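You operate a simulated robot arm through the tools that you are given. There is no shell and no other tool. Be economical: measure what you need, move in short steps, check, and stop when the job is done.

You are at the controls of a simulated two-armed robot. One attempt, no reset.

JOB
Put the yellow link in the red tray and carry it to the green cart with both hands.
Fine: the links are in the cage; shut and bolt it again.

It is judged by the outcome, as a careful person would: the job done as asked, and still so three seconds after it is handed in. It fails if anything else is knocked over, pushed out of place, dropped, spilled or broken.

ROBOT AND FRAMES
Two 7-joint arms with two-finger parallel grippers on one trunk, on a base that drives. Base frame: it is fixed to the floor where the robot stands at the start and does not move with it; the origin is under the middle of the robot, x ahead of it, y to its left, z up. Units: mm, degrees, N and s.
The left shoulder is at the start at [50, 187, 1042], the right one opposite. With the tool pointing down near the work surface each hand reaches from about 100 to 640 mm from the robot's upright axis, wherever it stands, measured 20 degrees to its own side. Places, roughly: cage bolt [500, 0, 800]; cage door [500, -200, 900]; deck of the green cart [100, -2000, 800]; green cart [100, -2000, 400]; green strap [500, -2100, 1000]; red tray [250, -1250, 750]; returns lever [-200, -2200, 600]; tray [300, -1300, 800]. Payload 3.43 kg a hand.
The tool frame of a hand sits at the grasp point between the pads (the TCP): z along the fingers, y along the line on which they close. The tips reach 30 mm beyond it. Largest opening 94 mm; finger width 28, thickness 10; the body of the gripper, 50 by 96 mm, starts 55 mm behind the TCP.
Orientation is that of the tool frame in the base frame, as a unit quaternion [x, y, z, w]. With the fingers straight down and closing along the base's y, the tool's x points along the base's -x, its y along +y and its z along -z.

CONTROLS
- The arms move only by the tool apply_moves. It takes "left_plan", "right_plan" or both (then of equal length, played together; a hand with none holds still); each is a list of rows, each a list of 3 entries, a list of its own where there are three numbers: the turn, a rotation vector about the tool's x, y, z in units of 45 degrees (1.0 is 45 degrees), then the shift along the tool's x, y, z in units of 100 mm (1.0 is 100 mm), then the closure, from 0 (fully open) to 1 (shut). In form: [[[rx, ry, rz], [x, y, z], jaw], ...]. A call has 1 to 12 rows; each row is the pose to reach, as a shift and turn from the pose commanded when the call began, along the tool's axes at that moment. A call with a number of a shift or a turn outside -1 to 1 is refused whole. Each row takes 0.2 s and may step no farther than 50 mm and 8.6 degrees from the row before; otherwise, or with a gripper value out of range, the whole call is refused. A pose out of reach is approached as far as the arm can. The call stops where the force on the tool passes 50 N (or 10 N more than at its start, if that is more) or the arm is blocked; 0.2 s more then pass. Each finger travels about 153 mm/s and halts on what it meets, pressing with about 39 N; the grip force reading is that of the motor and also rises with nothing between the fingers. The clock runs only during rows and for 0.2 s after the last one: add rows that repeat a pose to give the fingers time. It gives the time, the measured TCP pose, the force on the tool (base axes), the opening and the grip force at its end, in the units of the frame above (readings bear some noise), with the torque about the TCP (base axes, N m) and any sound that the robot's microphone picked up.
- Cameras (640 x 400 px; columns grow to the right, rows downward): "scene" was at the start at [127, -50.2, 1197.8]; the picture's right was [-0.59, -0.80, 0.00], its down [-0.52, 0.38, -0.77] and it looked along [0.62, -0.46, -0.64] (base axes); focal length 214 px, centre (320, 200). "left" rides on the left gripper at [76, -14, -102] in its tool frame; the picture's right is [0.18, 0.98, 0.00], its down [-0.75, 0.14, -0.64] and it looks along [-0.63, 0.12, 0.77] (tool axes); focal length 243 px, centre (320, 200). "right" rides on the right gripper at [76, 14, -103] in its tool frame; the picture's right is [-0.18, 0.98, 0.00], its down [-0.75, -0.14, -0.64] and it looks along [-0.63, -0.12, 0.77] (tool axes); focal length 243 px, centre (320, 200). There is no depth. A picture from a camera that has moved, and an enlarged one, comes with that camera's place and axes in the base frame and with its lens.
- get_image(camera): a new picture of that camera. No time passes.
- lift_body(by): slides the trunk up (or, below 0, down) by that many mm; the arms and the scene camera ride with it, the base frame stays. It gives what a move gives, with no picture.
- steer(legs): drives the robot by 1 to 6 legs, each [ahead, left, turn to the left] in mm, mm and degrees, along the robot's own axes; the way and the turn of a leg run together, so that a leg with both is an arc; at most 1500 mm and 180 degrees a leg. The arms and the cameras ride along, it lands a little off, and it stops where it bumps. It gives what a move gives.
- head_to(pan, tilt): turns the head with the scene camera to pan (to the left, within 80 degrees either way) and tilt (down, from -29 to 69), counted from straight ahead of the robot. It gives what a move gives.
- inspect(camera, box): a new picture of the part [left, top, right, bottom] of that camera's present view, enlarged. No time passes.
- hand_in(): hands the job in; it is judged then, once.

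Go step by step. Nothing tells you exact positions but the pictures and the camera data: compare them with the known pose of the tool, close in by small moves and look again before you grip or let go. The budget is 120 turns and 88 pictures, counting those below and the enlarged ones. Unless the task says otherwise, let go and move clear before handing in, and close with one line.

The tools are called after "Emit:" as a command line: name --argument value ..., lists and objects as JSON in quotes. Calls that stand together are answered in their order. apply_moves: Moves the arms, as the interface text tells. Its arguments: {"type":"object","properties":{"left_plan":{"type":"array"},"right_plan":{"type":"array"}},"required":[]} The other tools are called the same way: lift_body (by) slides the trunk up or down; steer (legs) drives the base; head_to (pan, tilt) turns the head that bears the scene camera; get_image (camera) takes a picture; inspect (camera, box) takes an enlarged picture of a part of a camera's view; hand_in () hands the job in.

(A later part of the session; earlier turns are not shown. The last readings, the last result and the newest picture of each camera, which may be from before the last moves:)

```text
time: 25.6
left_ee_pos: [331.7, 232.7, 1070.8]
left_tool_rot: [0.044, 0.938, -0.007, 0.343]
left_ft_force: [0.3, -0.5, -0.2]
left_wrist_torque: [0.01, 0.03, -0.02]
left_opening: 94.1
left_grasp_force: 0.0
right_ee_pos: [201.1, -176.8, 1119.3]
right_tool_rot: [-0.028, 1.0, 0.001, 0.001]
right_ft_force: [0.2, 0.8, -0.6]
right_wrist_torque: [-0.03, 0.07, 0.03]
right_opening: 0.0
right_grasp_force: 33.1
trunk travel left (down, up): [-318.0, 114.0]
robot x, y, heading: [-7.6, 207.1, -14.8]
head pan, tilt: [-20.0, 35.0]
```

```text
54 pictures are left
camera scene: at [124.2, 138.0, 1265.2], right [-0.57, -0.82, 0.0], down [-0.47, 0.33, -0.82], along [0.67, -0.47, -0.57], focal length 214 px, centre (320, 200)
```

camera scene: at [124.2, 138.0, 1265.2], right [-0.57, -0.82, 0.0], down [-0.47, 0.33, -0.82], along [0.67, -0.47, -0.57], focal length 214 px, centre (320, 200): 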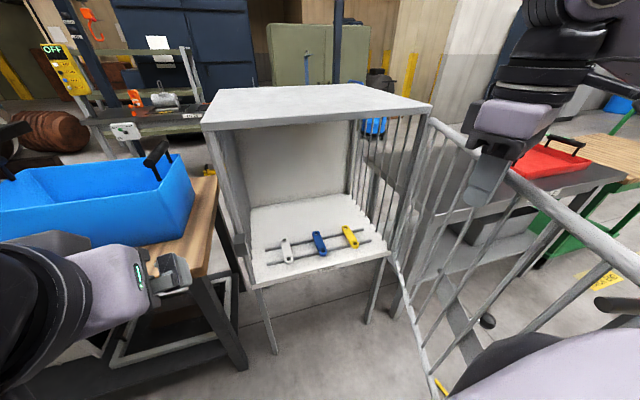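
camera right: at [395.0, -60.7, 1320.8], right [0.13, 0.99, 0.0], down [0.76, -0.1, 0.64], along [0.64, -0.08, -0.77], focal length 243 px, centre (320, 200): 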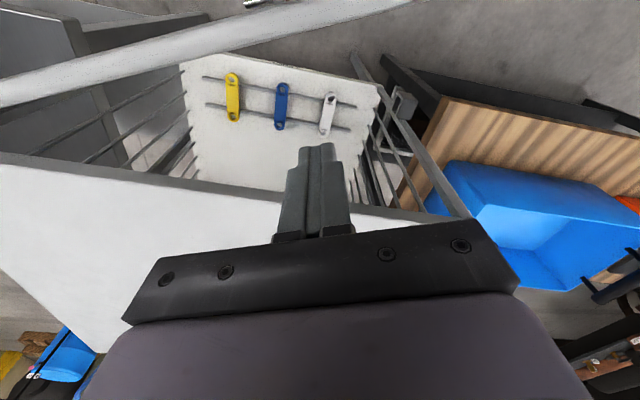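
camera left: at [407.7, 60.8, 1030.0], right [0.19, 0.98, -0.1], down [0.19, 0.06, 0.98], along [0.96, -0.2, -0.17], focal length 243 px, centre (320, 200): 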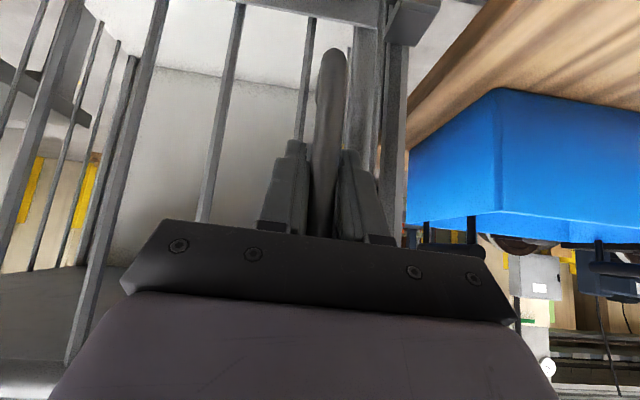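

The opening is wide and the links are in plain view. A further push will put the door past 90°.

Emit:
apply_moves --right_plan '[[[0, 0, 0], [0.3, -0.26, 0], 1], [[0, 0, 0], [0.58, -0.56, 0], 1], [[0, 0, 0], [0.75, -0.9, 0], 1]]'

Emit:
apply_moves --right_plan '[[[0, 0, 0], [0.05, -0.3, 0], 1], [[0, 0, 0], [0.08, -0.6, 0], 1], [[0, 0, 0], [0.08, -0.6, 0], 1], [[0, 0, 0], [-0.1, -0.3, -0.3], 1], [[0, 0, 0], [-0.1, -0.1, -0.7], 1], [[0, 0, 0], [-0.1, -0.1, -1.0], 1]]'

Emit:
head_to --pan -30 --tilt 40

Emit:
get_image --camera "scene"

```text
time: 26.0
left_ee_pos: [328.7, 234.1, 1070.9]
left_tool_rot: [0.043, 0.938, -0.007, 0.343]
left_ft_force: [-1.2, -0.1, 0.6]
left_wrist_torque: [-0.04, -0.02, -0.01]
left_opening: 93.9
left_grasp_force: 0.1
right_ee_pos: [176.0, -198.1, 1117.3]
right_tool_rot: [-0.03, 1.0, 0.008, 0.001]
right_ft_force: [0.0, -0.7, 0.3]
right_wrist_torque: [0.0, 0.04, 0.03]
right_opening: 0.2
right_grasp_force: 32.8
right hand out of reach, approached as far as the arm can: row 2
trunk travel left (down, up): [-318.0, 114.0]
robot x, y, heading: [-7.4, 204.7, -14.6]
head pan, tilt: [-20.0, 35.0]
stopped in row 2 (right hand): the force on the tool passed its limit (the readings are from after the stop); the commanded pose is now the measured one
```

```text
time: 26.5
left_ee_pos: [327.3, 234.3, 1070.6]
left_tool_rot: [0.043, 0.938, -0.007, 0.344]
left_ft_force: [0.0, 0.2, -0.2]
left_wrist_torque: [0.03, 0.02, 0.02]
left_opening: 93.7
left_grasp_force: 0.1
right_ee_pos: [172.2, -223.7, 1116.9]
right_tool_rot: [-0.035, 0.999, 0.014, 0.005]
right_ft_force: [0.1, -0.1, 0.3]
right_wrist_torque: [0.01, 0.0, 0.04]
right_opening: 0.2
right_grasp_force: 32.9
right hand out of reach, approached as far as the arm can: row 2
trunk travel left (down, up): [-318.0, 114.0]
robot x, y, heading: [-5.7, 204.8, -14.7]
head pan, tilt: [-20.0, 35.0]
stopped in row 2 (right hand): the force on the tool passed its limit (the readings are from after the stop); the commanded pose is now the measured one
```

```text
time: 27.2
left_ee_pos: [328.2, 234.2, 1069.9]
left_tool_rot: [0.043, 0.938, -0.008, 0.344]
left_ft_force: [0.0, 0.0, 0.3]
left_wrist_torque: [0.0, 0.02, -0.03]
left_opening: 94.1
left_grasp_force: 0.1
right_ee_pos: [172.0, -223.5, 1116.3]
right_tool_rot: [-0.036, 0.999, 0.015, 0.004]
right_ft_force: [-0.2, -0.3, 0.9]
right_wrist_torque: [-0.03, 0.02, 0.01]
right_opening: 0.1
right_grasp_force: 32.8
trunk travel left (down, up): [-318.0, 114.0]
robot x, y, heading: [-6.0, 207.1, -14.8]
head pan, tilt: [-30.0, 40.0]
```

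```text
53 pictures are left
camera scene: at [109.4, 131.1, 1258.2], right [-0.7, -0.71, 0.0], down [-0.45, 0.45, -0.77], along [0.55, -0.54, -0.64], focal length 214 px, centre (320, 200)
```

scene: 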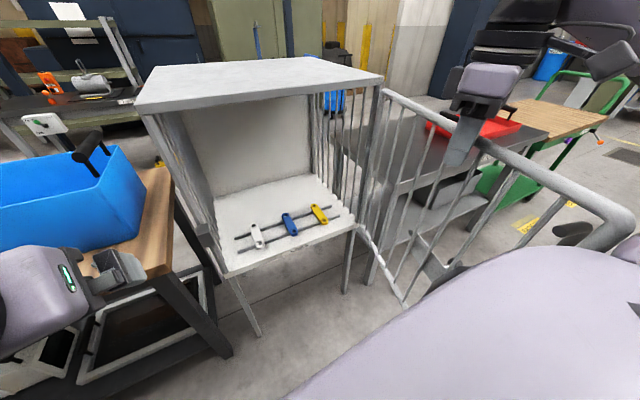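

The right arm is near its inner limit with the door ~80° open. I'll push the rest by strafing the base right with the hand held, then raise the trunk to lift the fingers clear of the rail.

Emit:
steer --legs '[[-16, -97, 0]]'

Emit:
lift_body --by 100

Emit:
get_image --camera "scene"

```text
time: 28.0
left_ee_pos: [318.9, 216.5, 1070.1]
left_tool_rot: [0.042, 0.938, -0.006, 0.345]
left_ft_force: [-1.4, 0.0, 0.3]
left_wrist_torque: [0.0, -0.02, -0.03]
left_opening: 94.0
left_grasp_force: 0.0
right_ee_pos: [165.6, -236.2, 1114.6]
right_tool_rot: [-0.039, 0.999, 0.024, 0.013]
right_ft_force: [3.1, 5.5, 1.0]
right_wrist_torque: [-0.13, 0.05, -0.04]
right_opening: 0.0
right_grasp_force: 32.8
trunk travel left (down, up): [-318.0, 114.0]
robot x, y, heading: [-16.0, 184.8, -14.8]
head pan, tilt: [-30.0, 40.0]
stopped in leg 1: the force on the tool passed its limit (the readings are from after the stop); the commanded pose is now the measured one
```

```text
time: 29.4
left_ee_pos: [321.8, 215.2, 1169.1]
left_tool_rot: [0.043, 0.939, -0.006, 0.342]
left_ft_force: [0.4, 0.8, 0.9]
left_wrist_torque: [0.01, -0.02, 0.01]
left_opening: 93.8
left_grasp_force: 0.0
right_ee_pos: [169.1, -238.7, 1212.8]
right_tool_rot: [-0.039, 0.999, 0.025, 0.01]
right_ft_force: [0.9, -0.3, -0.9]
right_wrist_torque: [-0.02, 0.0, -0.02]
right_opening: 0.1
right_grasp_force: 33.1
trunk travel left (down, up): [-418.0, 14.0]
robot x, y, heading: [-15.3, 184.4, -14.8]
head pan, tilt: [-30.0, 40.0]
```

```text
52 pictures are left
camera scene: at [103.5, 110.4, 1357.6], right [-0.7, -0.71, 0.0], down [-0.46, 0.45, -0.77], along [0.54, -0.54, -0.64], focal length 214 px, centre (320, 200)
```

scene: 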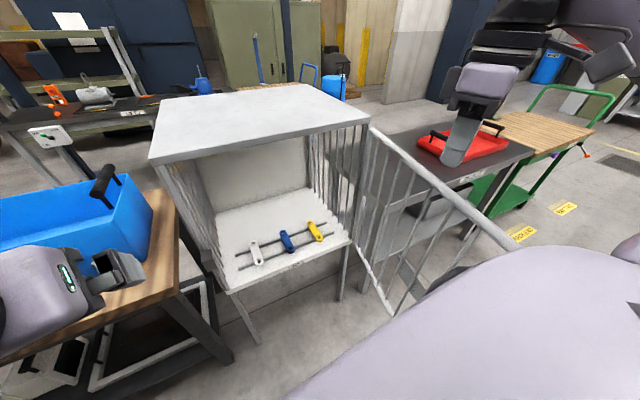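

The push hit resistance at roughly 84° open. I'll look to the right to see whether my own arm is blocking the door.

Emit:
head_to --pan -75 --tilt 50

Emit:
get_image --camera "scene"

```text
time: 30.5
left_ee_pos: [321.9, 215.2, 1168.9]
left_tool_rot: [0.043, 0.938, -0.007, 0.343]
left_ft_force: [0.6, 0.3, -0.3]
left_wrist_torque: [0.0, 0.0, -0.01]
left_opening: 94.0
left_grasp_force: 0.0
right_ee_pos: [168.5, -238.3, 1214.5]
right_tool_rot: [-0.038, 0.999, 0.024, 0.01]
right_ft_force: [-0.2, -0.8, -0.7]
right_wrist_torque: [0.01, -0.02, -0.01]
right_opening: 0.1
right_grasp_force: 32.7
trunk travel left (down, up): [-418.0, 14.0]
robot x, y, heading: [-14.9, 187.4, -14.8]
head pan, tilt: [-75.0, 50.0]
```

```text
51 pictures are left
camera scene: at [43.5, 93.3, 1343.5], right [-1.0, -0.01, 0.0], down [0.0, 0.77, -0.64], along [0.0, -0.64, -0.77], focal length 214 px, centre (320, 200)
```

scene: 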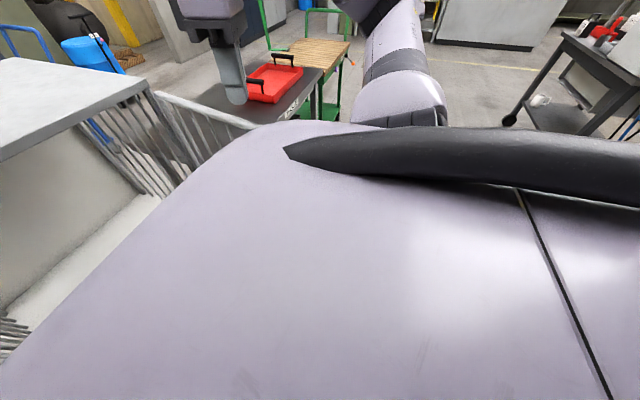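

The chest hides the detail, but the elbow sat at door height right at the door's edge, so my own arm was blocking it. I'll back the base off, bring the right hand to the inner side of the door, and push again from a longer reach.

Emit:
steer --legs '[[-250, 0, 0]]'

Emit:
apply_moves --right_plan '[[[0, 0, 0], [-0.35, 0.25, 0], 1], [[0, 0, 0], [-0.7, 0.5, 0], 1], [[0, 0, 0], [-1.0, 0.7, 0], 1]]'

Emit:
head_to --pan -40 --tilt 38

Emit:
get_image --camera "scene"

```text
time: 32.3
left_ee_pos: [78.2, 279.8, 1169.7]
left_tool_rot: [0.043, 0.939, -0.006, 0.342]
left_ft_force: [-0.6, -0.6, 0.4]
left_wrist_torque: [0.01, 0.02, 0.01]
left_opening: 94.1
left_grasp_force: 0.1
right_ee_pos: [-72.9, -174.2, 1214.4]
right_tool_rot: [-0.039, 0.999, 0.025, 0.011]
right_ft_force: [0.2, 0.3, -0.5]
right_wrist_torque: [0.0, -0.01, 0.04]
right_opening: 0.1
right_grasp_force: 32.7
trunk travel left (down, up): [-418.0, 14.0]
robot x, y, heading: [-255.4, 249.9, -14.6]
head pan, tilt: [-75.0, 50.0]
```

```text
time: 33.1
left_ee_pos: [80.2, 279.4, 1170.0]
left_tool_rot: [0.042, 0.939, -0.006, 0.342]
left_ft_force: [-0.5, 0.5, 0.5]
left_wrist_torque: [0.0, 0.02, 0.01]
left_opening: 94.0
left_grasp_force: 0.1
right_ee_pos: [23.0, -96.4, 1221.2]
right_tool_rot: [-0.04, 0.999, 0.024, 0.011]
right_ft_force: [1.4, 0.6, -0.7]
right_wrist_torque: [-0.03, 0.02, 0.02]
right_opening: 0.1
right_grasp_force: 32.8
trunk travel left (down, up): [-418.0, 14.0]
robot x, y, heading: [-258.6, 245.7, -14.8]
head pan, tilt: [-75.0, 50.0]
```

```text
time: 34.1
left_ee_pos: [79.3, 278.8, 1168.3]
left_tool_rot: [0.043, 0.939, -0.006, 0.342]
left_ft_force: [0.0, -0.2, -0.1]
left_wrist_torque: [0.0, -0.01, 0.02]
left_opening: 94.1
left_grasp_force: 0.1
right_ee_pos: [21.2, -99.2, 1222.2]
right_tool_rot: [-0.04, 0.999, 0.025, 0.01]
right_ft_force: [0.4, -0.2, -0.7]
right_wrist_torque: [-0.01, 0.01, 0.06]
right_opening: 0.0
right_grasp_force: 33.2
trunk travel left (down, up): [-418.0, 14.0]
robot x, y, heading: [-259.2, 248.2, -14.5]
head pan, tilt: [-40.0, 38.0]
```

```text
50 pictures are left
camera scene: at [-149.6, 163.3, 1360.6], right [-0.82, -0.58, 0.0], down [-0.36, 0.5, -0.79], along [0.46, -0.64, -0.62], focal length 214 px, centre (320, 200)
```

scene: 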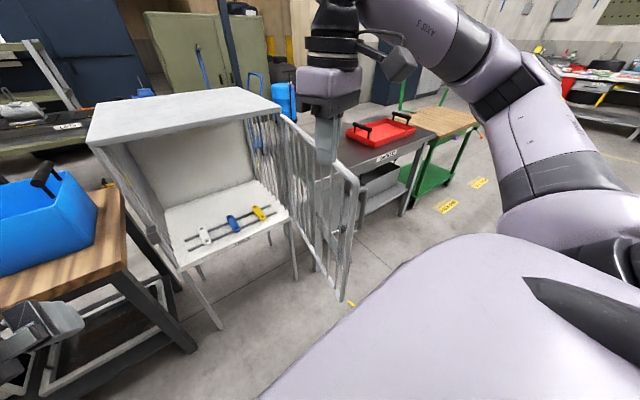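

The door edge is at about [4, -171] and the hand is on its inner side. I'll lower the fingers behind the rail and push to the right.

Emit:
apply_moves --right_plan '[[[0, 0, 0], [-0.3, 0, 0.35], 1], [[0, 0, 0], [-0.3, 0, 0.7], 1], [[0, 0, 0], [-0.3, 0, 1.0], 1], [[0, 0, 0], [-0.3, -0.4, 1.0], 1], [[0, 0, 0], [-0.3, -0.8, 1.0], 1]]'

Emit:
apply_moves --right_plan '[[[0, 0, 0], [0, -0.35, 0], 1], [[0, 0, 0], [0, -0.7, 0], 1], [[0, 0, 0], [0, -1.0, 0], 1]]'

Emit:
get_image --camera "scene"

```text
time: 35.3
left_ee_pos: [79.4, 278.9, 1169.5]
left_tool_rot: [0.043, 0.939, -0.006, 0.343]
left_ft_force: [-0.1, -0.4, 0.1]
left_wrist_torque: [-0.01, 0.02, 0.01]
left_opening: 94.0
left_grasp_force: 0.0
right_ee_pos: [60.5, -170.0, 1117.1]
right_tool_rot: [-0.039, 0.999, 0.023, 0.01]
right_ft_force: [0.8, 0.3, -0.3]
right_wrist_torque: [-0.02, -0.01, 0.03]
right_opening: 0.0
right_grasp_force: 32.8
trunk travel left (down, up): [-418.0, 14.0]
robot x, y, heading: [-257.9, 249.5, -14.7]
head pan, tilt: [-40.0, 38.0]
```

```text
time: 36.1
left_ee_pos: [78.7, 279.4, 1168.9]
left_tool_rot: [0.042, 0.939, -0.006, 0.342]
left_ft_force: [0.6, -0.1, 0.5]
left_wrist_torque: [-0.01, 0.02, 0.01]
left_opening: 94.1
left_grasp_force: 0.1
right_ee_pos: [67.1, -250.1, 1113.2]
right_tool_rot: [-0.04, 0.999, 0.024, 0.011]
right_ft_force: [-0.2, -0.5, 0.4]
right_wrist_torque: [-0.02, 0.02, 0.02]
right_opening: 0.1
right_grasp_force: 33.4
right hand out of reach, approached as far as the arm can: row 3
trunk travel left (down, up): [-418.0, 14.0]
robot x, y, heading: [-260.0, 248.5, -14.7]
head pan, tilt: [-40.0, 38.0]
```

```text
49 pictures are left
camera scene: at [-149.5, 163.6, 1360.7], right [-0.82, -0.58, 0.0], down [-0.36, 0.5, -0.79], along [0.46, -0.64, -0.62], focal length 214 px, centre (320, 200)
```

scene: 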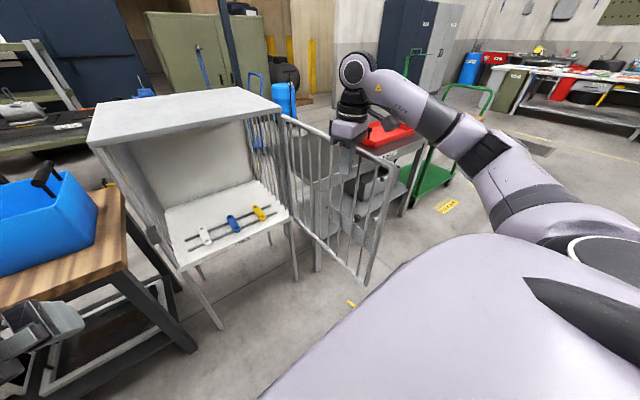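

The door is at ~97°. One more nudge by strafing the base right, then I'll lift the hand off and bring it back inside.

Emit:
steer --legs '[[0, -90, 0]]'

Emit:
apply_moves --right_plan '[[[0, 0, 0], [0, 0.3, 0], 1], [[0, 0, 0], [0, 0.3, -0.4], 1], [[0, 0, 0], [0, 0.5, -0.8], 1], [[0, 0, 0], [0, 0.9, -0.9], 1]]'

Emit:
get_image --camera "scene"

```text
time: 37.2
left_ee_pos: [56.3, 190.7, 1168.9]
left_tool_rot: [0.042, 0.939, -0.005, 0.342]
left_ft_force: [-0.9, -0.2, 0.6]
left_wrist_torque: [0.03, -0.01, 0.01]
left_opening: 94.0
left_grasp_force: 0.0
right_ee_pos: [43.5, -337.0, 1112.4]
right_tool_rot: [-0.04, 0.999, 0.025, 0.01]
right_ft_force: [0.0, -0.1, -0.3]
right_wrist_torque: [0.02, 0.0, -0.01]
right_opening: 0.0
right_grasp_force: 32.3
trunk travel left (down, up): [-418.0, 14.0]
robot x, y, heading: [-281.5, 163.1, -14.4]
head pan, tilt: [-40.0, 38.0]
```

```text
time: 38.2
left_ee_pos: [55.4, 191.5, 1169.3]
left_tool_rot: [0.042, 0.939, -0.006, 0.342]
left_ft_force: [-0.3, 0.3, 0.2]
left_wrist_torque: [0.0, -0.03, 0.04]
left_opening: 94.0
left_grasp_force: 0.0
right_ee_pos: [34.0, -249.2, 1207.9]
right_tool_rot: [-0.04, 0.999, 0.025, 0.009]
right_ft_force: [-0.3, 0.1, -1.0]
right_wrist_torque: [-0.04, -0.03, 0.0]
right_opening: 0.2
right_grasp_force: 33.0
trunk travel left (down, up): [-418.0, 14.0]
robot x, y, heading: [-280.1, 158.9, -14.4]
head pan, tilt: [-40.0, 38.0]
```

```text
48 pictures are left
camera scene: at [-172.2, 76.2, 1360.6], right [-0.82, -0.58, 0.0], down [-0.36, 0.5, -0.79], along [0.46, -0.64, -0.62], focal length 214 px, centre (320, 200)
```

scene: 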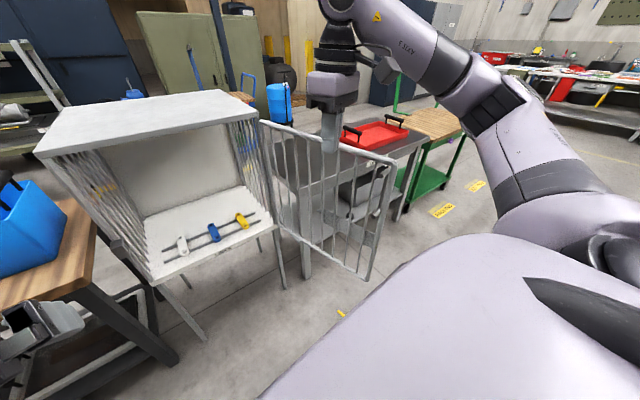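

The door is ~107° open and stays there. I'll use the right arm for the link: re-aim it with a forward pitch and move it to its shoulder line, with the left hand raised out of the way, before driving in.

Emit:
apply_moves --left_plan '[[[0, 0, 0], [-0.2, 0, -0.25], 0], [[0, 0, 0], [-0.4, 0, -0.5], 0], [[0, 0, 0], [-0.64, 0.02, -0.77], 0]]' --right_plan '[[[0, 0, 0.14], [0.1, 0.33, 0], 0.6], [[0, 0, 0.28], [0.2, 0.66, 0], 0.2], [[0, 0, 0.42], [0.29, 1.0, 0], 0]]'

Emit:
apply_moves --right_plan '[[[0, -0.18, 0], [0.1, 0.1, 0.1], 0], [[0, -0.36, 0], [0.2, 0.2, 0.2], 0], [[0, -0.54, 0], [0.3, 0.3, 0.3], 0], [[0, -0.72, 0], [0.35, 0.4, 0.4], 0], [[0, -0.9, 0], [0.35, 0.48, 0.5], 0]]'

Emit:
lift_body --by -280

Emit:
get_image --camera "scene"

```text
time: 39.0
left_ee_pos: [55.4, 192.8, 1268.7]
left_tool_rot: [0.043, 0.939, -0.007, 0.342]
left_ft_force: [0.1, 0.5, -0.1]
left_wrist_torque: [0.0, -0.01, -0.02]
left_opening: 94.1
left_grasp_force: 0.1
right_ee_pos: [-2.4, -154.3, 1210.2]
right_tool_rot: [0.125, 0.992, 0.025, 0.007]
right_ft_force: [-0.7, -0.3, -0.4]
right_wrist_torque: [0.0, -0.01, 0.0]
right_opening: 94.1
right_grasp_force: 0.1
trunk travel left (down, up): [-418.0, 14.0]
robot x, y, heading: [-278.1, 156.2, -14.7]
head pan, tilt: [-40.0, 38.0]
```

```text
time: 40.2
left_ee_pos: [56.6, 192.2, 1268.8]
left_tool_rot: [0.043, 0.939, -0.007, 0.342]
left_ft_force: [-1.0, -0.9, 0.1]
left_wrist_torque: [0.01, -0.02, 0.01]
left_opening: 94.2
left_grasp_force: 0.1
right_ee_pos: [6.5, -93.8, 1184.4]
right_tool_rot: [0.126, 0.928, -0.018, 0.351]
right_ft_force: [1.4, 0.2, 0.4]
right_wrist_torque: [-0.04, -0.02, -0.01]
right_opening: 93.8
right_grasp_force: 0.0
right hand out of reach, approached as far as the arm can: row 4, 5
trunk travel left (down, up): [-418.0, 14.0]
robot x, y, heading: [-279.1, 160.0, -14.5]
head pan, tilt: [-40.0, 38.0]
```

```text
time: 43.1
left_ee_pos: [55.3, 190.6, 987.9]
left_tool_rot: [0.043, 0.939, -0.006, 0.342]
left_ft_force: [1.0, 0.0, -0.1]
left_wrist_torque: [0.0, -0.03, -0.01]
left_opening: 94.1
left_grasp_force: 0.0
right_ee_pos: [6.9, -94.0, 905.3]
right_tool_rot: [0.125, 0.929, -0.019, 0.349]
right_ft_force: [0.2, -0.1, -0.8]
right_wrist_torque: [-0.04, 0.02, -0.02]
right_opening: 94.0
right_grasp_force: 0.1
trunk travel left (down, up): [-138.0, 294.0]
robot x, y, heading: [-282.3, 159.4, -14.6]
head pan, tilt: [-40.0, 38.0]
```

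```text
47 pictures are left
camera scene: at [-172.4, 75.6, 1080.7], right [-0.82, -0.58, 0.0], down [-0.36, 0.5, -0.79], along [0.46, -0.64, -0.62], focal length 214 px, centre (320, 200)
```

scene: 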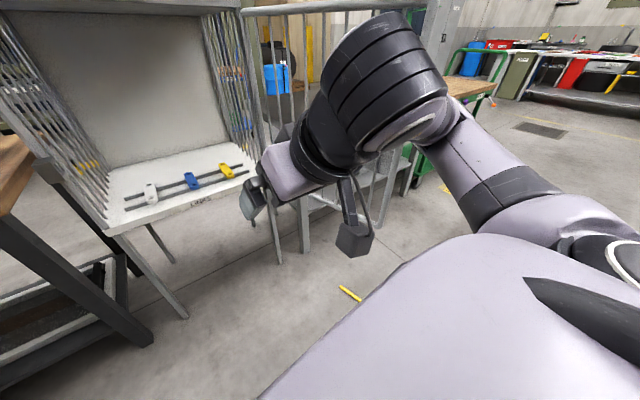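

The right hand is at [7, -94, 905], pitched forward. I'll drive in until it's about 60 mm outside the opening, on the yellow link's line.

Emit:
steer --legs '[[300, -9, -3], [124, -4, -3]]'

Emit:
get_image --camera "right"

Emit:
get_image --camera "scene"

```text
time: 44.1
left_ee_pos: [96.5, 183.0, 992.5]
left_tool_rot: [0.052, 0.936, -0.016, 0.346]
left_ft_force: [0.2, 0.0, -0.8]
left_wrist_torque: [0.0, -0.03, 0.02]
left_opening: 94.3
left_grasp_force: 0.0
right_ee_pos: [40.6, -107.0, 903.3]
right_tool_rot: [0.147, 0.93, -0.03, 0.335]
right_ft_force: [-0.8, -0.1, -0.1]
right_wrist_torque: [0.03, 0.02, -0.01]
right_opening: 94.0
right_grasp_force: 0.0
trunk travel left (down, up): [-138.0, 294.0]
robot x, y, heading: [-234.4, 154.0, -16.0]
head pan, tilt: [-40.0, 38.0]
stopped in leg 1: the robot was blocked; the commanded pose is now the measured one
```

```text
46 pictures are left
camera right: at [-74.3, -57.0, 934.3], right [0.42, 0.89, 0.16], down [0.11, -0.23, 0.97], along [0.9, -0.39, -0.2], focal length 243 px, centre (320, 200)
```

right: 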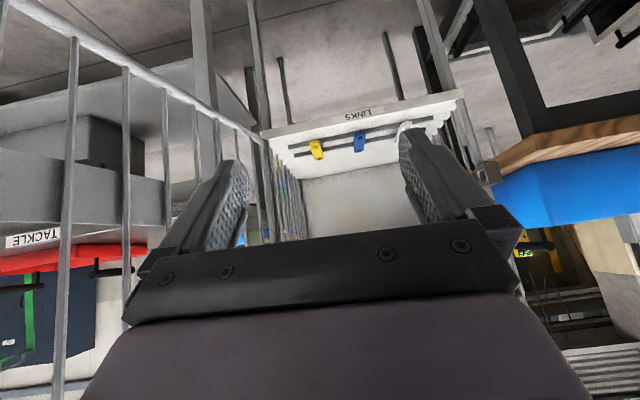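

```text
45 pictures are left
camera scene: at [-135.4, 74.4, 1083.7], right [-0.83, -0.56, 0.0], down [-0.34, 0.5, -0.8], along [0.44, -0.66, -0.6], focal length 214 px, centre (320, 200)
```

scene: 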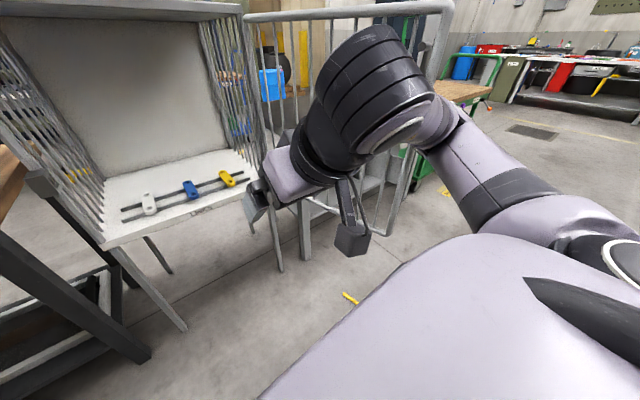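

The base was blocked: with the hand pitched, the right elbow sticks out to about the door's edge. I'll back off, extend the right hand forward, and use it from inside to strafe the door much wider.

Emit:
steer --legs '[[-70, 0, 0]]'

Emit:
apply_moves --right_plan '[[[0, 0, 0], [-0.3, 0, 0.25], 0.5], [[0, 0, 0], [-0.6, 0, 0.5], 1], [[0, 0, 0], [-0.75, 0, 0.64], 1]]'

Emit:
apply_moves --right_plan '[[[0, 0, 0], [-0.3, 0, 0.25], 1], [[0, 0, 0], [-0.6, 0, 0.5], 1], [[0, 0, 0], [-0.75, 0, 0.64], 1]]'

Emit:
get_image --camera "scene"

```text
time: 45.1
left_ee_pos: [36.7, 193.3, 988.9]
left_tool_rot: [0.052, 0.938, -0.01, 0.342]
left_ft_force: [-0.7, -0.2, 0.4]
left_wrist_torque: [-0.01, -0.05, 0.03]
left_opening: 94.1
left_grasp_force: 0.1
right_ee_pos: [-19.6, -96.4, 895.4]
right_tool_rot: [0.147, 0.932, -0.025, 0.331]
right_ft_force: [0.3, 0.5, -0.7]
right_wrist_torque: [-0.04, 0.03, 0.0]
right_opening: 93.9
right_grasp_force: 0.1
trunk travel left (down, up): [-138.0, 294.0]
robot x, y, heading: [-299.0, 167.9, -15.9]
head pan, tilt: [-40.0, 38.0]
```

```text
time: 46.0
left_ee_pos: [35.8, 192.4, 988.8]
left_tool_rot: [0.052, 0.938, -0.01, 0.342]
left_ft_force: [-0.3, 0.0, 0.8]
left_wrist_torque: [0.01, -0.01, 0.0]
left_opening: 93.7
left_grasp_force: 0.1
right_ee_pos: [75.4, -125.6, 891.8]
right_tool_rot: [0.147, 0.932, -0.025, 0.331]
right_ft_force: [-0.7, -0.1, -0.2]
right_wrist_torque: [-0.01, 0.01, 0.01]
right_opening: 0.0
right_grasp_force: 33.2
trunk travel left (down, up): [-138.0, 294.0]
robot x, y, heading: [-301.5, 169.8, -15.8]
head pan, tilt: [-40.0, 38.0]
```

```text
time: 46.8
left_ee_pos: [36.6, 193.2, 987.7]
left_tool_rot: [0.053, 0.938, -0.011, 0.342]
left_ft_force: [0.0, -0.3, 0.5]
left_wrist_torque: [0.01, 0.01, 0.01]
left_opening: 94.2
left_grasp_force: 0.1
right_ee_pos: [170.6, -153.0, 889.6]
right_tool_rot: [0.146, 0.932, -0.024, 0.331]
right_ft_force: [0.7, 0.1, 0.3]
right_wrist_torque: [-0.01, -0.02, -0.01]
right_opening: 0.0
right_grasp_force: 32.8
trunk travel left (down, up): [-138.0, 294.0]
robot x, y, heading: [-297.9, 171.5, -15.8]
head pan, tilt: [-40.0, 38.0]
```

```text
44 pictures are left
camera scene: at [-195.0, 82.5, 1080.6], right [-0.83, -0.56, 0.0], down [-0.34, 0.51, -0.79], along [0.44, -0.65, -0.62], focal length 214 px, centre (320, 200)
```

scene: 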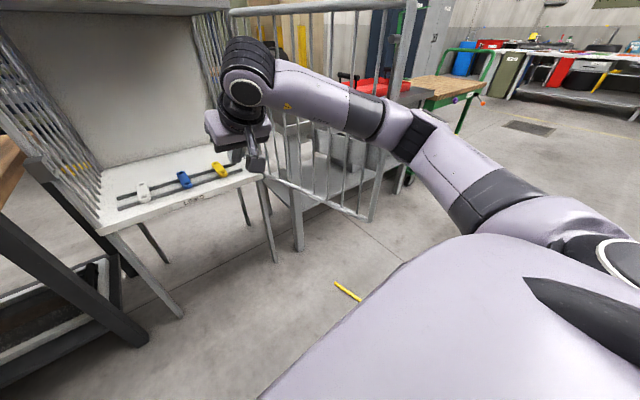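

The arm is now straighter and lies inside the door. I'll strafe right so the forearm and hand push the door wider.

Emit:
steer --legs '[[0, -200, 0]]'

Emit:
get_image --camera "scene"

```text
time: 48.0
left_ee_pos: [3.0, 97.0, 990.1]
left_tool_rot: [0.053, 0.938, -0.012, 0.343]
left_ft_force: [0.6, 0.0, -0.2]
left_wrist_torque: [0.0, 0.02, 0.01]
left_opening: 93.8
left_grasp_force: 0.2
right_ee_pos: [136.7, -228.5, 888.7]
right_tool_rot: [0.121, 0.936, -0.021, 0.33]
right_ft_force: [-0.3, 0.2, 0.3]
right_wrist_torque: [-0.02, 0.02, 0.02]
right_opening: 0.0
right_grasp_force: 33.2
trunk travel left (down, up): [-138.0, 294.0]
robot x, y, heading: [-330.6, 69.1, -16.0]
head pan, tilt: [-40.0, 38.0]
stopped in leg 1: the robot was blocked; the commanded pose is now the measured one
```

```text
43 pictures are left
camera scene: at [-226.7, -11.3, 1081.6], right [-0.83, -0.56, 0.0], down [-0.34, 0.51, -0.79], along [0.44, -0.65, -0.61], focal length 214 px, centre (320, 200)
```

scene: 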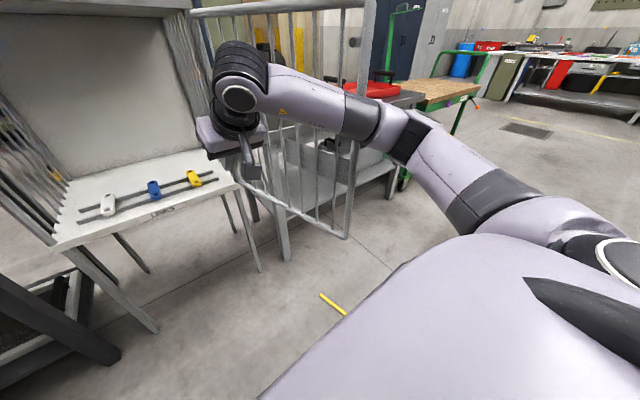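

The door now stands at ~110° and resists further, so I won't force it. I'll go in from further left instead, which keeps the elbow inside the door, with the right hand reaching to its right side for the link.

Emit:
steer --legs '[[0, 150, 0], [0, 0, -4.5], [250, 60, 0]]'

Emit:
get_image --camera "scene"

Emit:
get_image --camera "right"

```text
time: 51.3
left_ee_pos: [304.7, 182.8, 987.8]
left_tool_rot: [0.091, 0.935, -0.024, 0.341]
left_ft_force: [0.0, -0.3, -0.2]
left_wrist_torque: [-0.01, 0.0, -0.02]
left_opening: 94.2
left_grasp_force: 0.1
right_ee_pos: [409.3, -153.7, 883.4]
right_tool_rot: [0.161, 0.931, -0.034, 0.325]
right_ft_force: [0.3, 0.2, -0.1]
right_wrist_torque: [-0.02, -0.01, 0.05]
right_opening: 0.2
right_grasp_force: 32.7
trunk travel left (down, up): [-138.0, 294.0]
robot x, y, heading: [-28.9, 186.4, -20.4]
head pan, tilt: [-40.0, 38.0]
```

```text
42 pictures are left
camera scene: at [65.4, 91.0, 1080.6], right [-0.87, -0.49, 0.0], down [-0.3, 0.54, -0.79], along [0.39, -0.68, -0.62], focal length 214 px, centre (320, 200)
```

scene: 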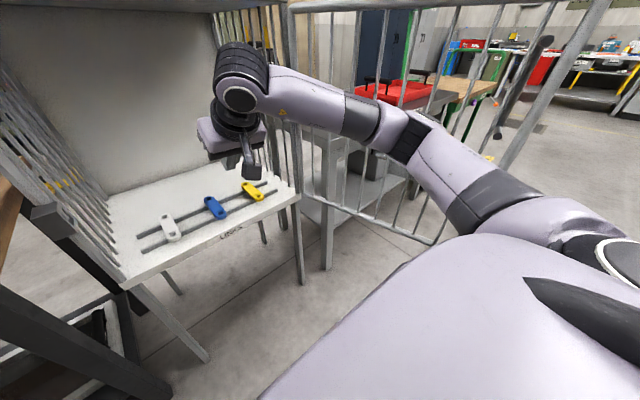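

```text
41 pictures are left
camera right: at [297.6, -101.0, 917.1], right [0.45, 0.88, 0.16], down [0.13, -0.24, 0.96], along [0.88, -0.42, -0.22], focal length 243 px, centre (320, 200)
```

right: 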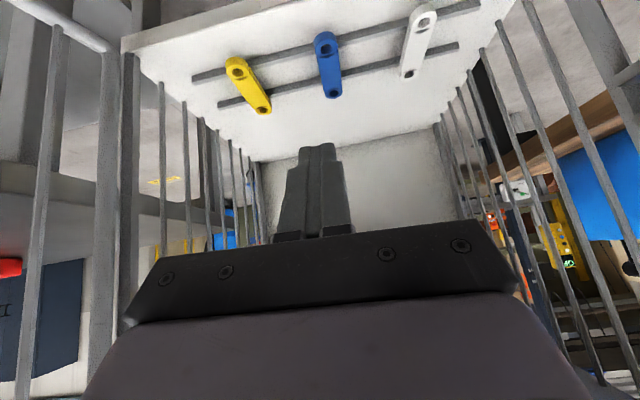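

The approach fits, and the yellow link lies along the cage depth across two low rails, centred near [545, -304, ~665]. I'll drive the last 140 mm in.

Emit:
steer --legs '[[143, 15, 0]]'

Emit:
apply_moves --right_plan '[[[0, 0, 0], [0.1, -0.35, 0.1], 0.5], [[0, 0, 0], [0.2, -0.7, 0.25], 0], [[0, 0, 0], [0.25, -1.0, 0.4], 0]]'

Emit:
get_image --camera "right"

Emit:
get_image --camera "scene"

```text
time: 52.6
left_ee_pos: [440.5, 148.5, 987.2]
left_tool_rot: [0.09, 0.935, -0.023, 0.342]
left_ft_force: [0.3, 0.1, -0.7]
left_wrist_torque: [-0.02, -0.02, -0.02]
left_opening: 93.9
left_grasp_force: 0.0
right_ee_pos: [546.5, -188.6, 883.5]
right_tool_rot: [0.161, 0.931, -0.033, 0.325]
right_ft_force: [-0.2, 0.2, -0.5]
right_wrist_torque: [-0.01, 0.0, -0.04]
right_opening: 0.1
right_grasp_force: 33.5
trunk travel left (down, up): [-138.0, 294.0]
robot x, y, heading: [105.9, 154.7, -20.2]
head pan, tilt: [-40.0, 38.0]
```

```text
time: 53.6
left_ee_pos: [441.5, 175.1, 988.8]
left_tool_rot: [0.08, 0.935, -0.034, 0.343]
left_ft_force: [0.9, 0.6, -0.4]
left_wrist_torque: [-0.01, 0.0, -0.04]
left_opening: 94.1
left_grasp_force: 0.0
right_ee_pos: [548.3, -190.0, 851.2]
right_tool_rot: [0.085, 0.937, -0.015, 0.338]
right_ft_force: [0.7, 0.0, -1.1]
right_wrist_torque: [0.03, -0.01, 0.01]
right_opening: 93.9
right_grasp_force: 0.2
trunk travel left (down, up): [-138.0, 294.0]
robot x, y, heading: [106.8, 158.4, -19.8]
head pan, tilt: [-40.0, 38.0]
stopped in row 3 (right hand): the arm was blocked; the commanded pose is now the measured one
```

```text
40 pictures are left
camera right: at [428.1, -153.8, 881.4], right [0.31, 0.94, 0.15], down [0.14, -0.2, 0.97], along [0.94, -0.28, -0.19], focal length 243 px, centre (320, 200)
```

right: 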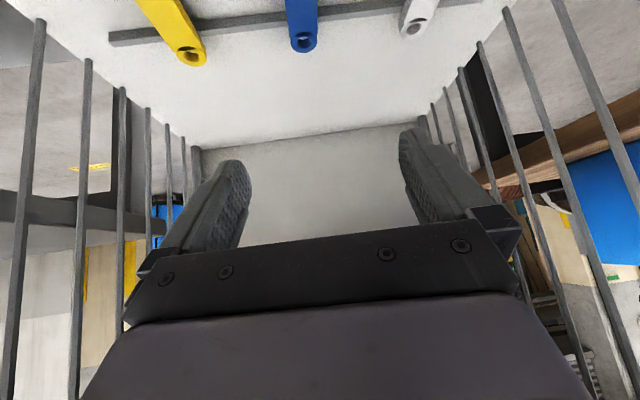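

```text
39 pictures are left
camera scene: at [204.3, 83.2, 1083.7], right [-0.86, -0.5, 0.01], down [-0.31, 0.51, -0.8], along [0.4, -0.7, -0.6], focal length 214 px, centre (320, 200)
```

scene: 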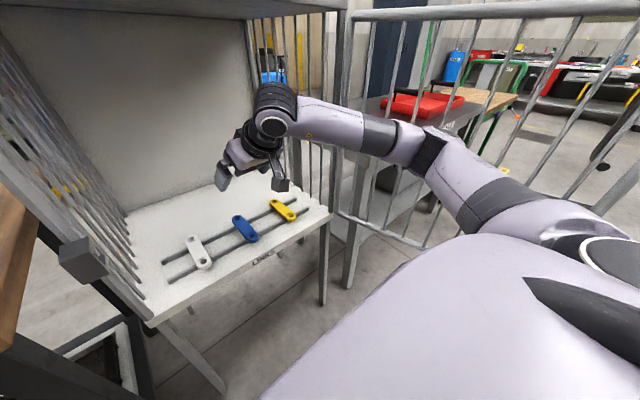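

The elbow met the door as the hand moved right. I'll back the base ~100 mm and reach with a straighter arm, which keeps the elbow away from the door.

Emit:
steer --legs '[[-95, -31, 0]]'

Emit:
apply_moves --right_plan '[[[0.05, 0, 0.06], [-0.17, -0.1, 0.26], 0], [[0.1, 0, 0.12], [-0.35, -0.3, 0.52], 0], [[0.155, -0.007, 0.188], [-0.52, -0.55, 0.79], 0], [[0.155, -0.007, 0.188], [-0.52, -0.8, 0.79], 0]]'

Emit:
get_image --camera "right"

Emit:
get_image --camera "scene"

```text
time: 54.3
left_ee_pos: [439.1, 175.0, 989.4]
left_tool_rot: [0.081, 0.935, -0.029, 0.344]
left_ft_force: [0.7, -0.5, 0.7]
left_wrist_torque: [-0.01, -0.02, 0.0]
left_opening: 93.9
left_grasp_force: 0.1
right_ee_pos: [548.3, -184.8, 853.5]
right_tool_rot: [0.081, 0.935, -0.011, 0.344]
right_ft_force: [0.1, 0.5, -0.6]
right_wrist_torque: [0.0, 0.02, 0.01]
right_opening: 94.0
right_grasp_force: 0.2
trunk travel left (down, up): [-138.0, 294.0]
robot x, y, heading: [99.6, 161.6, -19.2]
head pan, tilt: [-40.0, 38.0]
stopped in leg 1: the robot was blocked; the commanded pose is now the measured one
```

```text
time: 55.3
left_ee_pos: [440.1, 158.2, 989.6]
left_tool_rot: [0.085, 0.936, -0.022, 0.341]
left_ft_force: [0.0, -0.2, 0.6]
left_wrist_torque: [0.01, -0.02, -0.01]
left_opening: 93.9
left_grasp_force: 0.1
right_ee_pos: [625.5, -293.5, 813.6]
right_tool_rot: [0.177, 0.925, -0.034, 0.334]
right_ft_force: [0.2, -0.2, 0.0]
right_wrist_torque: [-0.02, 0.01, -0.04]
right_opening: 94.4
right_grasp_force: 0.0
trunk travel left (down, up): [-138.0, 294.0]
robot x, y, heading: [103.0, 155.5, -19.6]
head pan, tilt: [-40.0, 38.0]
```

```text
38 pictures are left
camera right: at [513.2, -236.6, 843.7], right [0.47, 0.86, 0.17], down [0.1, -0.24, 0.97], along [0.88, -0.44, -0.2], focal length 243 px, centre (320, 200)
```

right: 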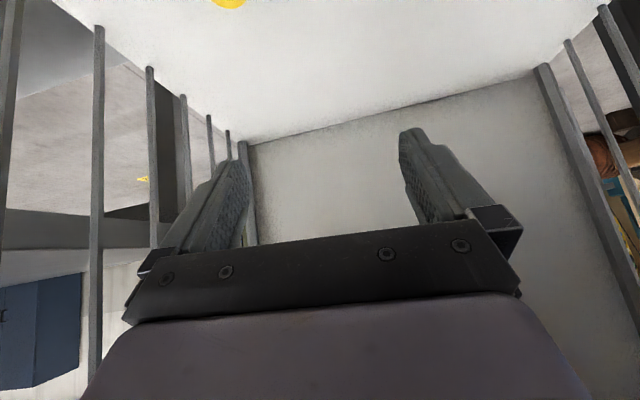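

```text
37 pictures are left
camera scene: at [203.3, 64.3, 1080.6], right [-0.86, -0.51, 0.0], down [-0.31, 0.53, -0.79], along [0.4, -0.68, -0.62], focal length 214 px, centre (320, 200)
```

scene: 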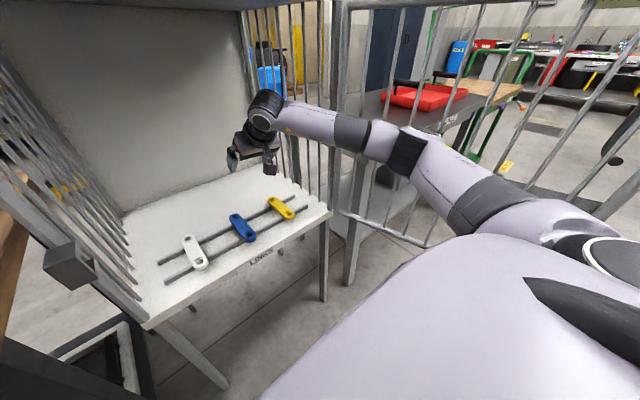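

The straighter arm passes freely and the hand is now deep in the cage. I'll back the base 80 mm to bring the hand above the link.

Emit:
steer --legs '[[-85, 0, 0]]'

Emit:
get_image --camera "right"

```text
time: 56.4
left_ee_pos: [361.5, 188.0, 989.0]
left_tool_rot: [0.085, 0.936, -0.022, 0.341]
left_ft_force: [-0.1, 0.0, -0.1]
left_wrist_torque: [0.02, 0.02, -0.02]
left_opening: 93.9
left_grasp_force: 0.1
right_ee_pos: [545.1, -264.0, 812.7]
right_tool_rot: [0.177, 0.925, -0.035, 0.335]
right_ft_force: [-0.1, 0.1, 0.0]
right_wrist_torque: [0.0, -0.01, 0.01]
right_opening: 93.9
right_grasp_force: 0.0
trunk travel left (down, up): [-138.0, 294.0]
robot x, y, heading: [25.2, 184.9, -19.5]
head pan, tilt: [-40.0, 38.0]
```

```text
36 pictures are left
camera right: at [432.5, -207.8, 844.2], right [0.47, 0.86, 0.17], down [0.1, -0.24, 0.97], along [0.88, -0.44, -0.2], focal length 243 px, centre (320, 200)
```

right: 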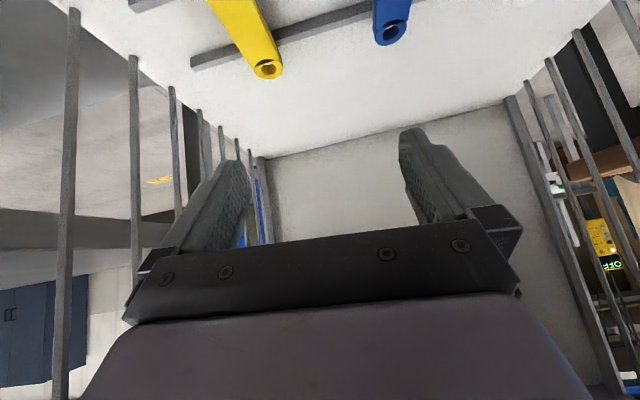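

The far end of the link is in view and its axis matches the tool yaw. I'll shift right and descend to about z 733 above its middle.

Emit:
apply_moves --right_plan '[[[0, 0, 0], [0.08, -0.25, 0.2], 0], [[0, 0, 0], [0.16, -0.48, 0.4], 0], [[0, 0, 0], [0.3, -0.48, 0.76], 0]]'

Emit:
get_image --camera "right"

Emit:
get_image --camera "scene"

```text
time: 57.1
left_ee_pos: [360.5, 188.1, 988.7]
left_tool_rot: [0.084, 0.936, -0.022, 0.342]
left_ft_force: [0.3, 0.3, 0.3]
left_wrist_torque: [0.01, -0.01, -0.01]
left_opening: 94.2
left_grasp_force: 0.0
right_ee_pos: [551.2, -312.6, 732.3]
right_tool_rot: [0.176, 0.925, -0.035, 0.335]
right_ft_force: [0.0, 0.4, -0.3]
right_wrist_torque: [-0.01, -0.04, 0.01]
right_opening: 94.2
right_grasp_force: 0.1
trunk travel left (down, up): [-138.0, 294.0]
robot x, y, heading: [20.4, 186.5, -19.5]
head pan, tilt: [-40.0, 38.0]
```

```text
35 pictures are left
camera right: at [438.9, -256.8, 763.2], right [0.47, 0.86, 0.17], down [0.1, -0.24, 0.97], along [0.88, -0.44, -0.2], focal length 243 px, centre (320, 200)
```

right: 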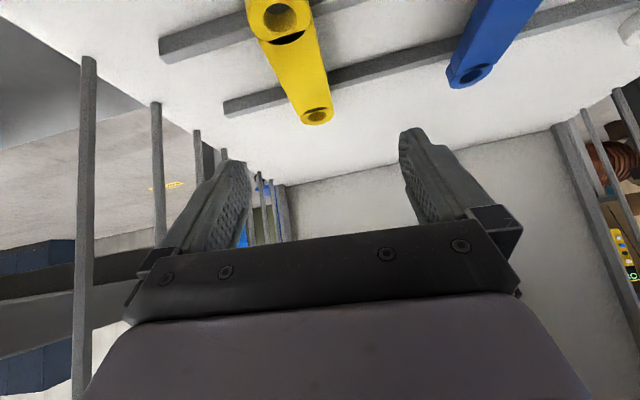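

```text
34 pictures are left
camera scene: at [122.9, 93.1, 1080.7], right [-0.86, -0.51, 0.0], down [-0.31, 0.53, -0.79], along [0.4, -0.68, -0.62], focal length 214 px, centre (320, 200)
```

scene: 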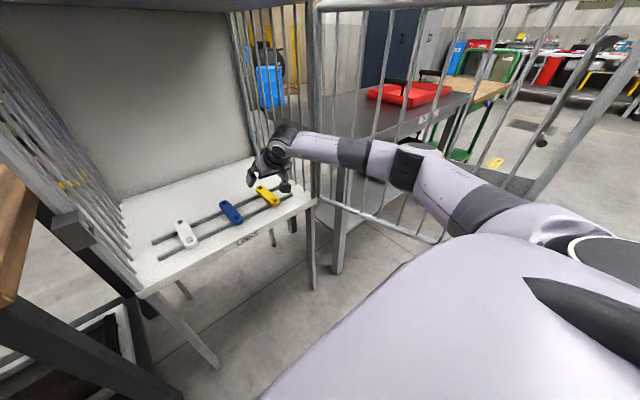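

The link's top is at z≈650 with holes at [523, -305] and [618, -336], and the gap between the rails is centred near x 558. I'll descend between the rails in two stages.

Emit:
apply_moves --right_plan '[[[0, 0, 0], [0.2, -0.02, 0.22], 0], [[0, 0, 0], [0.36, -0.04, 0.4], 0], [[0, 0, 0], [0.425, -0.045, 0.477], 0]]'

Emit:
get_image --camera "right"

Emit:
inspect --camera "scene" --box '[220, 120, 320, 220]'

```text
time: 58.0
left_ee_pos: [361.1, 187.1, 988.4]
left_tool_rot: [0.085, 0.936, -0.023, 0.341]
left_ft_force: [-0.2, 0.3, -0.2]
left_wrist_torque: [-0.01, 0.04, 0.0]
left_opening: 94.0
left_grasp_force: 0.1
right_ee_pos: [549.8, -311.8, 666.7]
right_tool_rot: [0.176, 0.925, -0.035, 0.335]
right_ft_force: [-0.1, -0.3, 0.5]
right_wrist_torque: [0.01, -0.01, 0.0]
right_opening: 94.2
right_grasp_force: 0.1
trunk travel left (down, up): [-138.0, 294.0]
robot x, y, heading: [24.5, 189.5, -19.4]
head pan, tilt: [-40.0, 38.0]
```

```text
33 pictures are left
camera right: at [436.3, -256.4, 698.4], right [0.47, 0.86, 0.17], down [0.1, -0.24, 0.97], along [0.87, -0.44, -0.2], focal length 243 px, centre (320, 200)
```

right: 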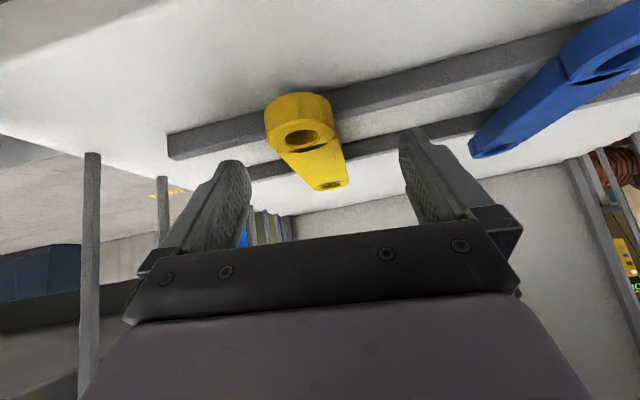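

```text
4.00 times, centred on (270, 170) of scene
camera zoom: at [122.9, 93.0, 1080.6], right [-0.86, -0.51, 0.0], down [-0.31, 0.53, -0.79], along [0.4, -0.68, -0.62], focal length 858 px, centre (520, 320)
```

zoom: 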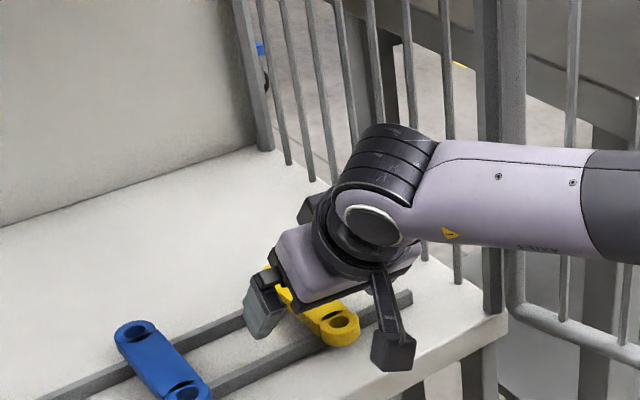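

The fingers straddle the link between the rails with no contact. Closing.

Emit:
apply_moves --right_plan '[[[0, 0, 0], [0, 0, 0], 0.4], [[0, 0, 0], [0, 0, 0], 0.8], [[0, 0, 0], [0, 0, 0], 0.95], [[0, 0, 0], [0, 0, 0], 0.95]]'

Emit:
get_image --camera "right"

```text
time: 59.0
left_ee_pos: [359.3, 188.0, 988.5]
left_tool_rot: [0.085, 0.936, -0.022, 0.342]
left_ft_force: [-0.1, -0.9, -0.5]
left_wrist_torque: [-0.03, -0.01, -0.01]
left_opening: 94.0
left_grasp_force: 0.1
right_ee_pos: [549.0, -314.1, 667.2]
right_tool_rot: [0.176, 0.925, -0.034, 0.335]
right_ft_force: [1.0, -1.6, -0.3]
right_wrist_torque: [-0.15, -0.08, -0.09]
right_opening: 31.7
right_grasp_force: 38.7
trunk travel left (down, up): [-138.0, 294.0]
robot x, y, heading: [24.4, 184.8, -19.6]
head pan, tilt: [-40.0, 38.0]
```

```text
31 pictures are left
camera right: at [436.3, -256.7, 698.8], right [0.47, 0.86, 0.17], down [0.1, -0.24, 0.97], along [0.87, -0.44, -0.2], focal length 243 px, centre (320, 200)
```

right: 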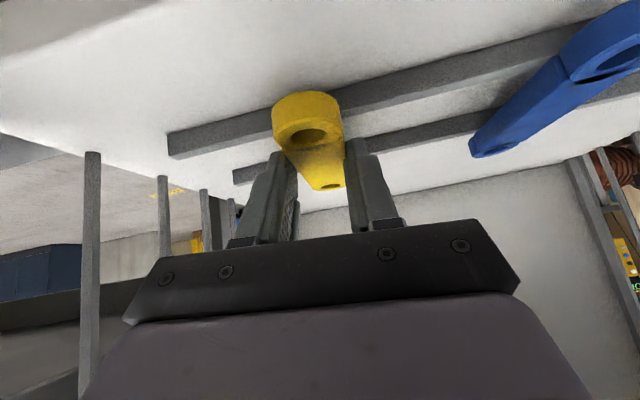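

Gripped at 31.7 mm. Lifting straight up, slowly.

Emit:
apply_moves --right_plan '[[[0, 0, 0], [-0.06, 0, -0.08], 0.95], [[0, 0, 0], [-0.19, 0.01, -0.23], 0.95], [[0, 0, 0], [-0.4, 0.03, -0.5], 0.95], [[0, 0, 0], [-0.6, 0.05, -0.74], 0.95]]'

Emit:
get_image --camera "right"

```text
time: 60.0
left_ee_pos: [359.9, 187.4, 988.0]
left_tool_rot: [0.084, 0.936, -0.021, 0.341]
left_ft_force: [-0.1, -0.2, 0.0]
left_wrist_torque: [-0.01, 0.02, -0.03]
left_opening: 94.2
left_grasp_force: 0.0
right_ee_pos: [547.7, -312.5, 764.6]
right_tool_rot: [0.176, 0.925, -0.035, 0.335]
right_ft_force: [0.9, -0.3, -3.3]
right_wrist_torque: [0.04, 0.12, -0.02]
right_opening: 31.7
right_grasp_force: 38.6
trunk travel left (down, up): [-138.0, 294.0]
robot x, y, heading: [24.2, 183.7, -19.4]
head pan, tilt: [-40.0, 38.0]
```

```text
30 pictures are left
camera right: at [436.2, -257.3, 796.1], right [0.47, 0.86, 0.17], down [0.1, -0.24, 0.96], along [0.88, -0.44, -0.2], focal length 243 px, centre (320, 200)
```

right: 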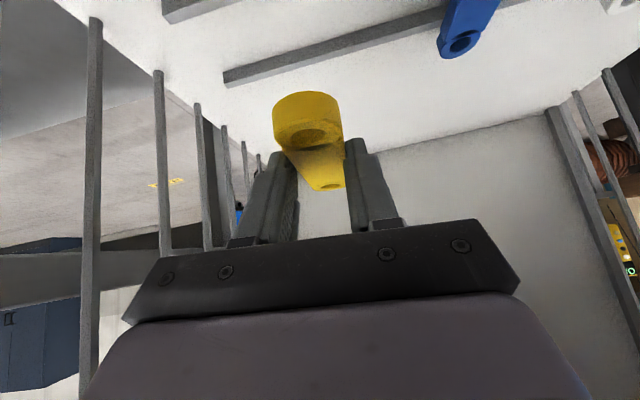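

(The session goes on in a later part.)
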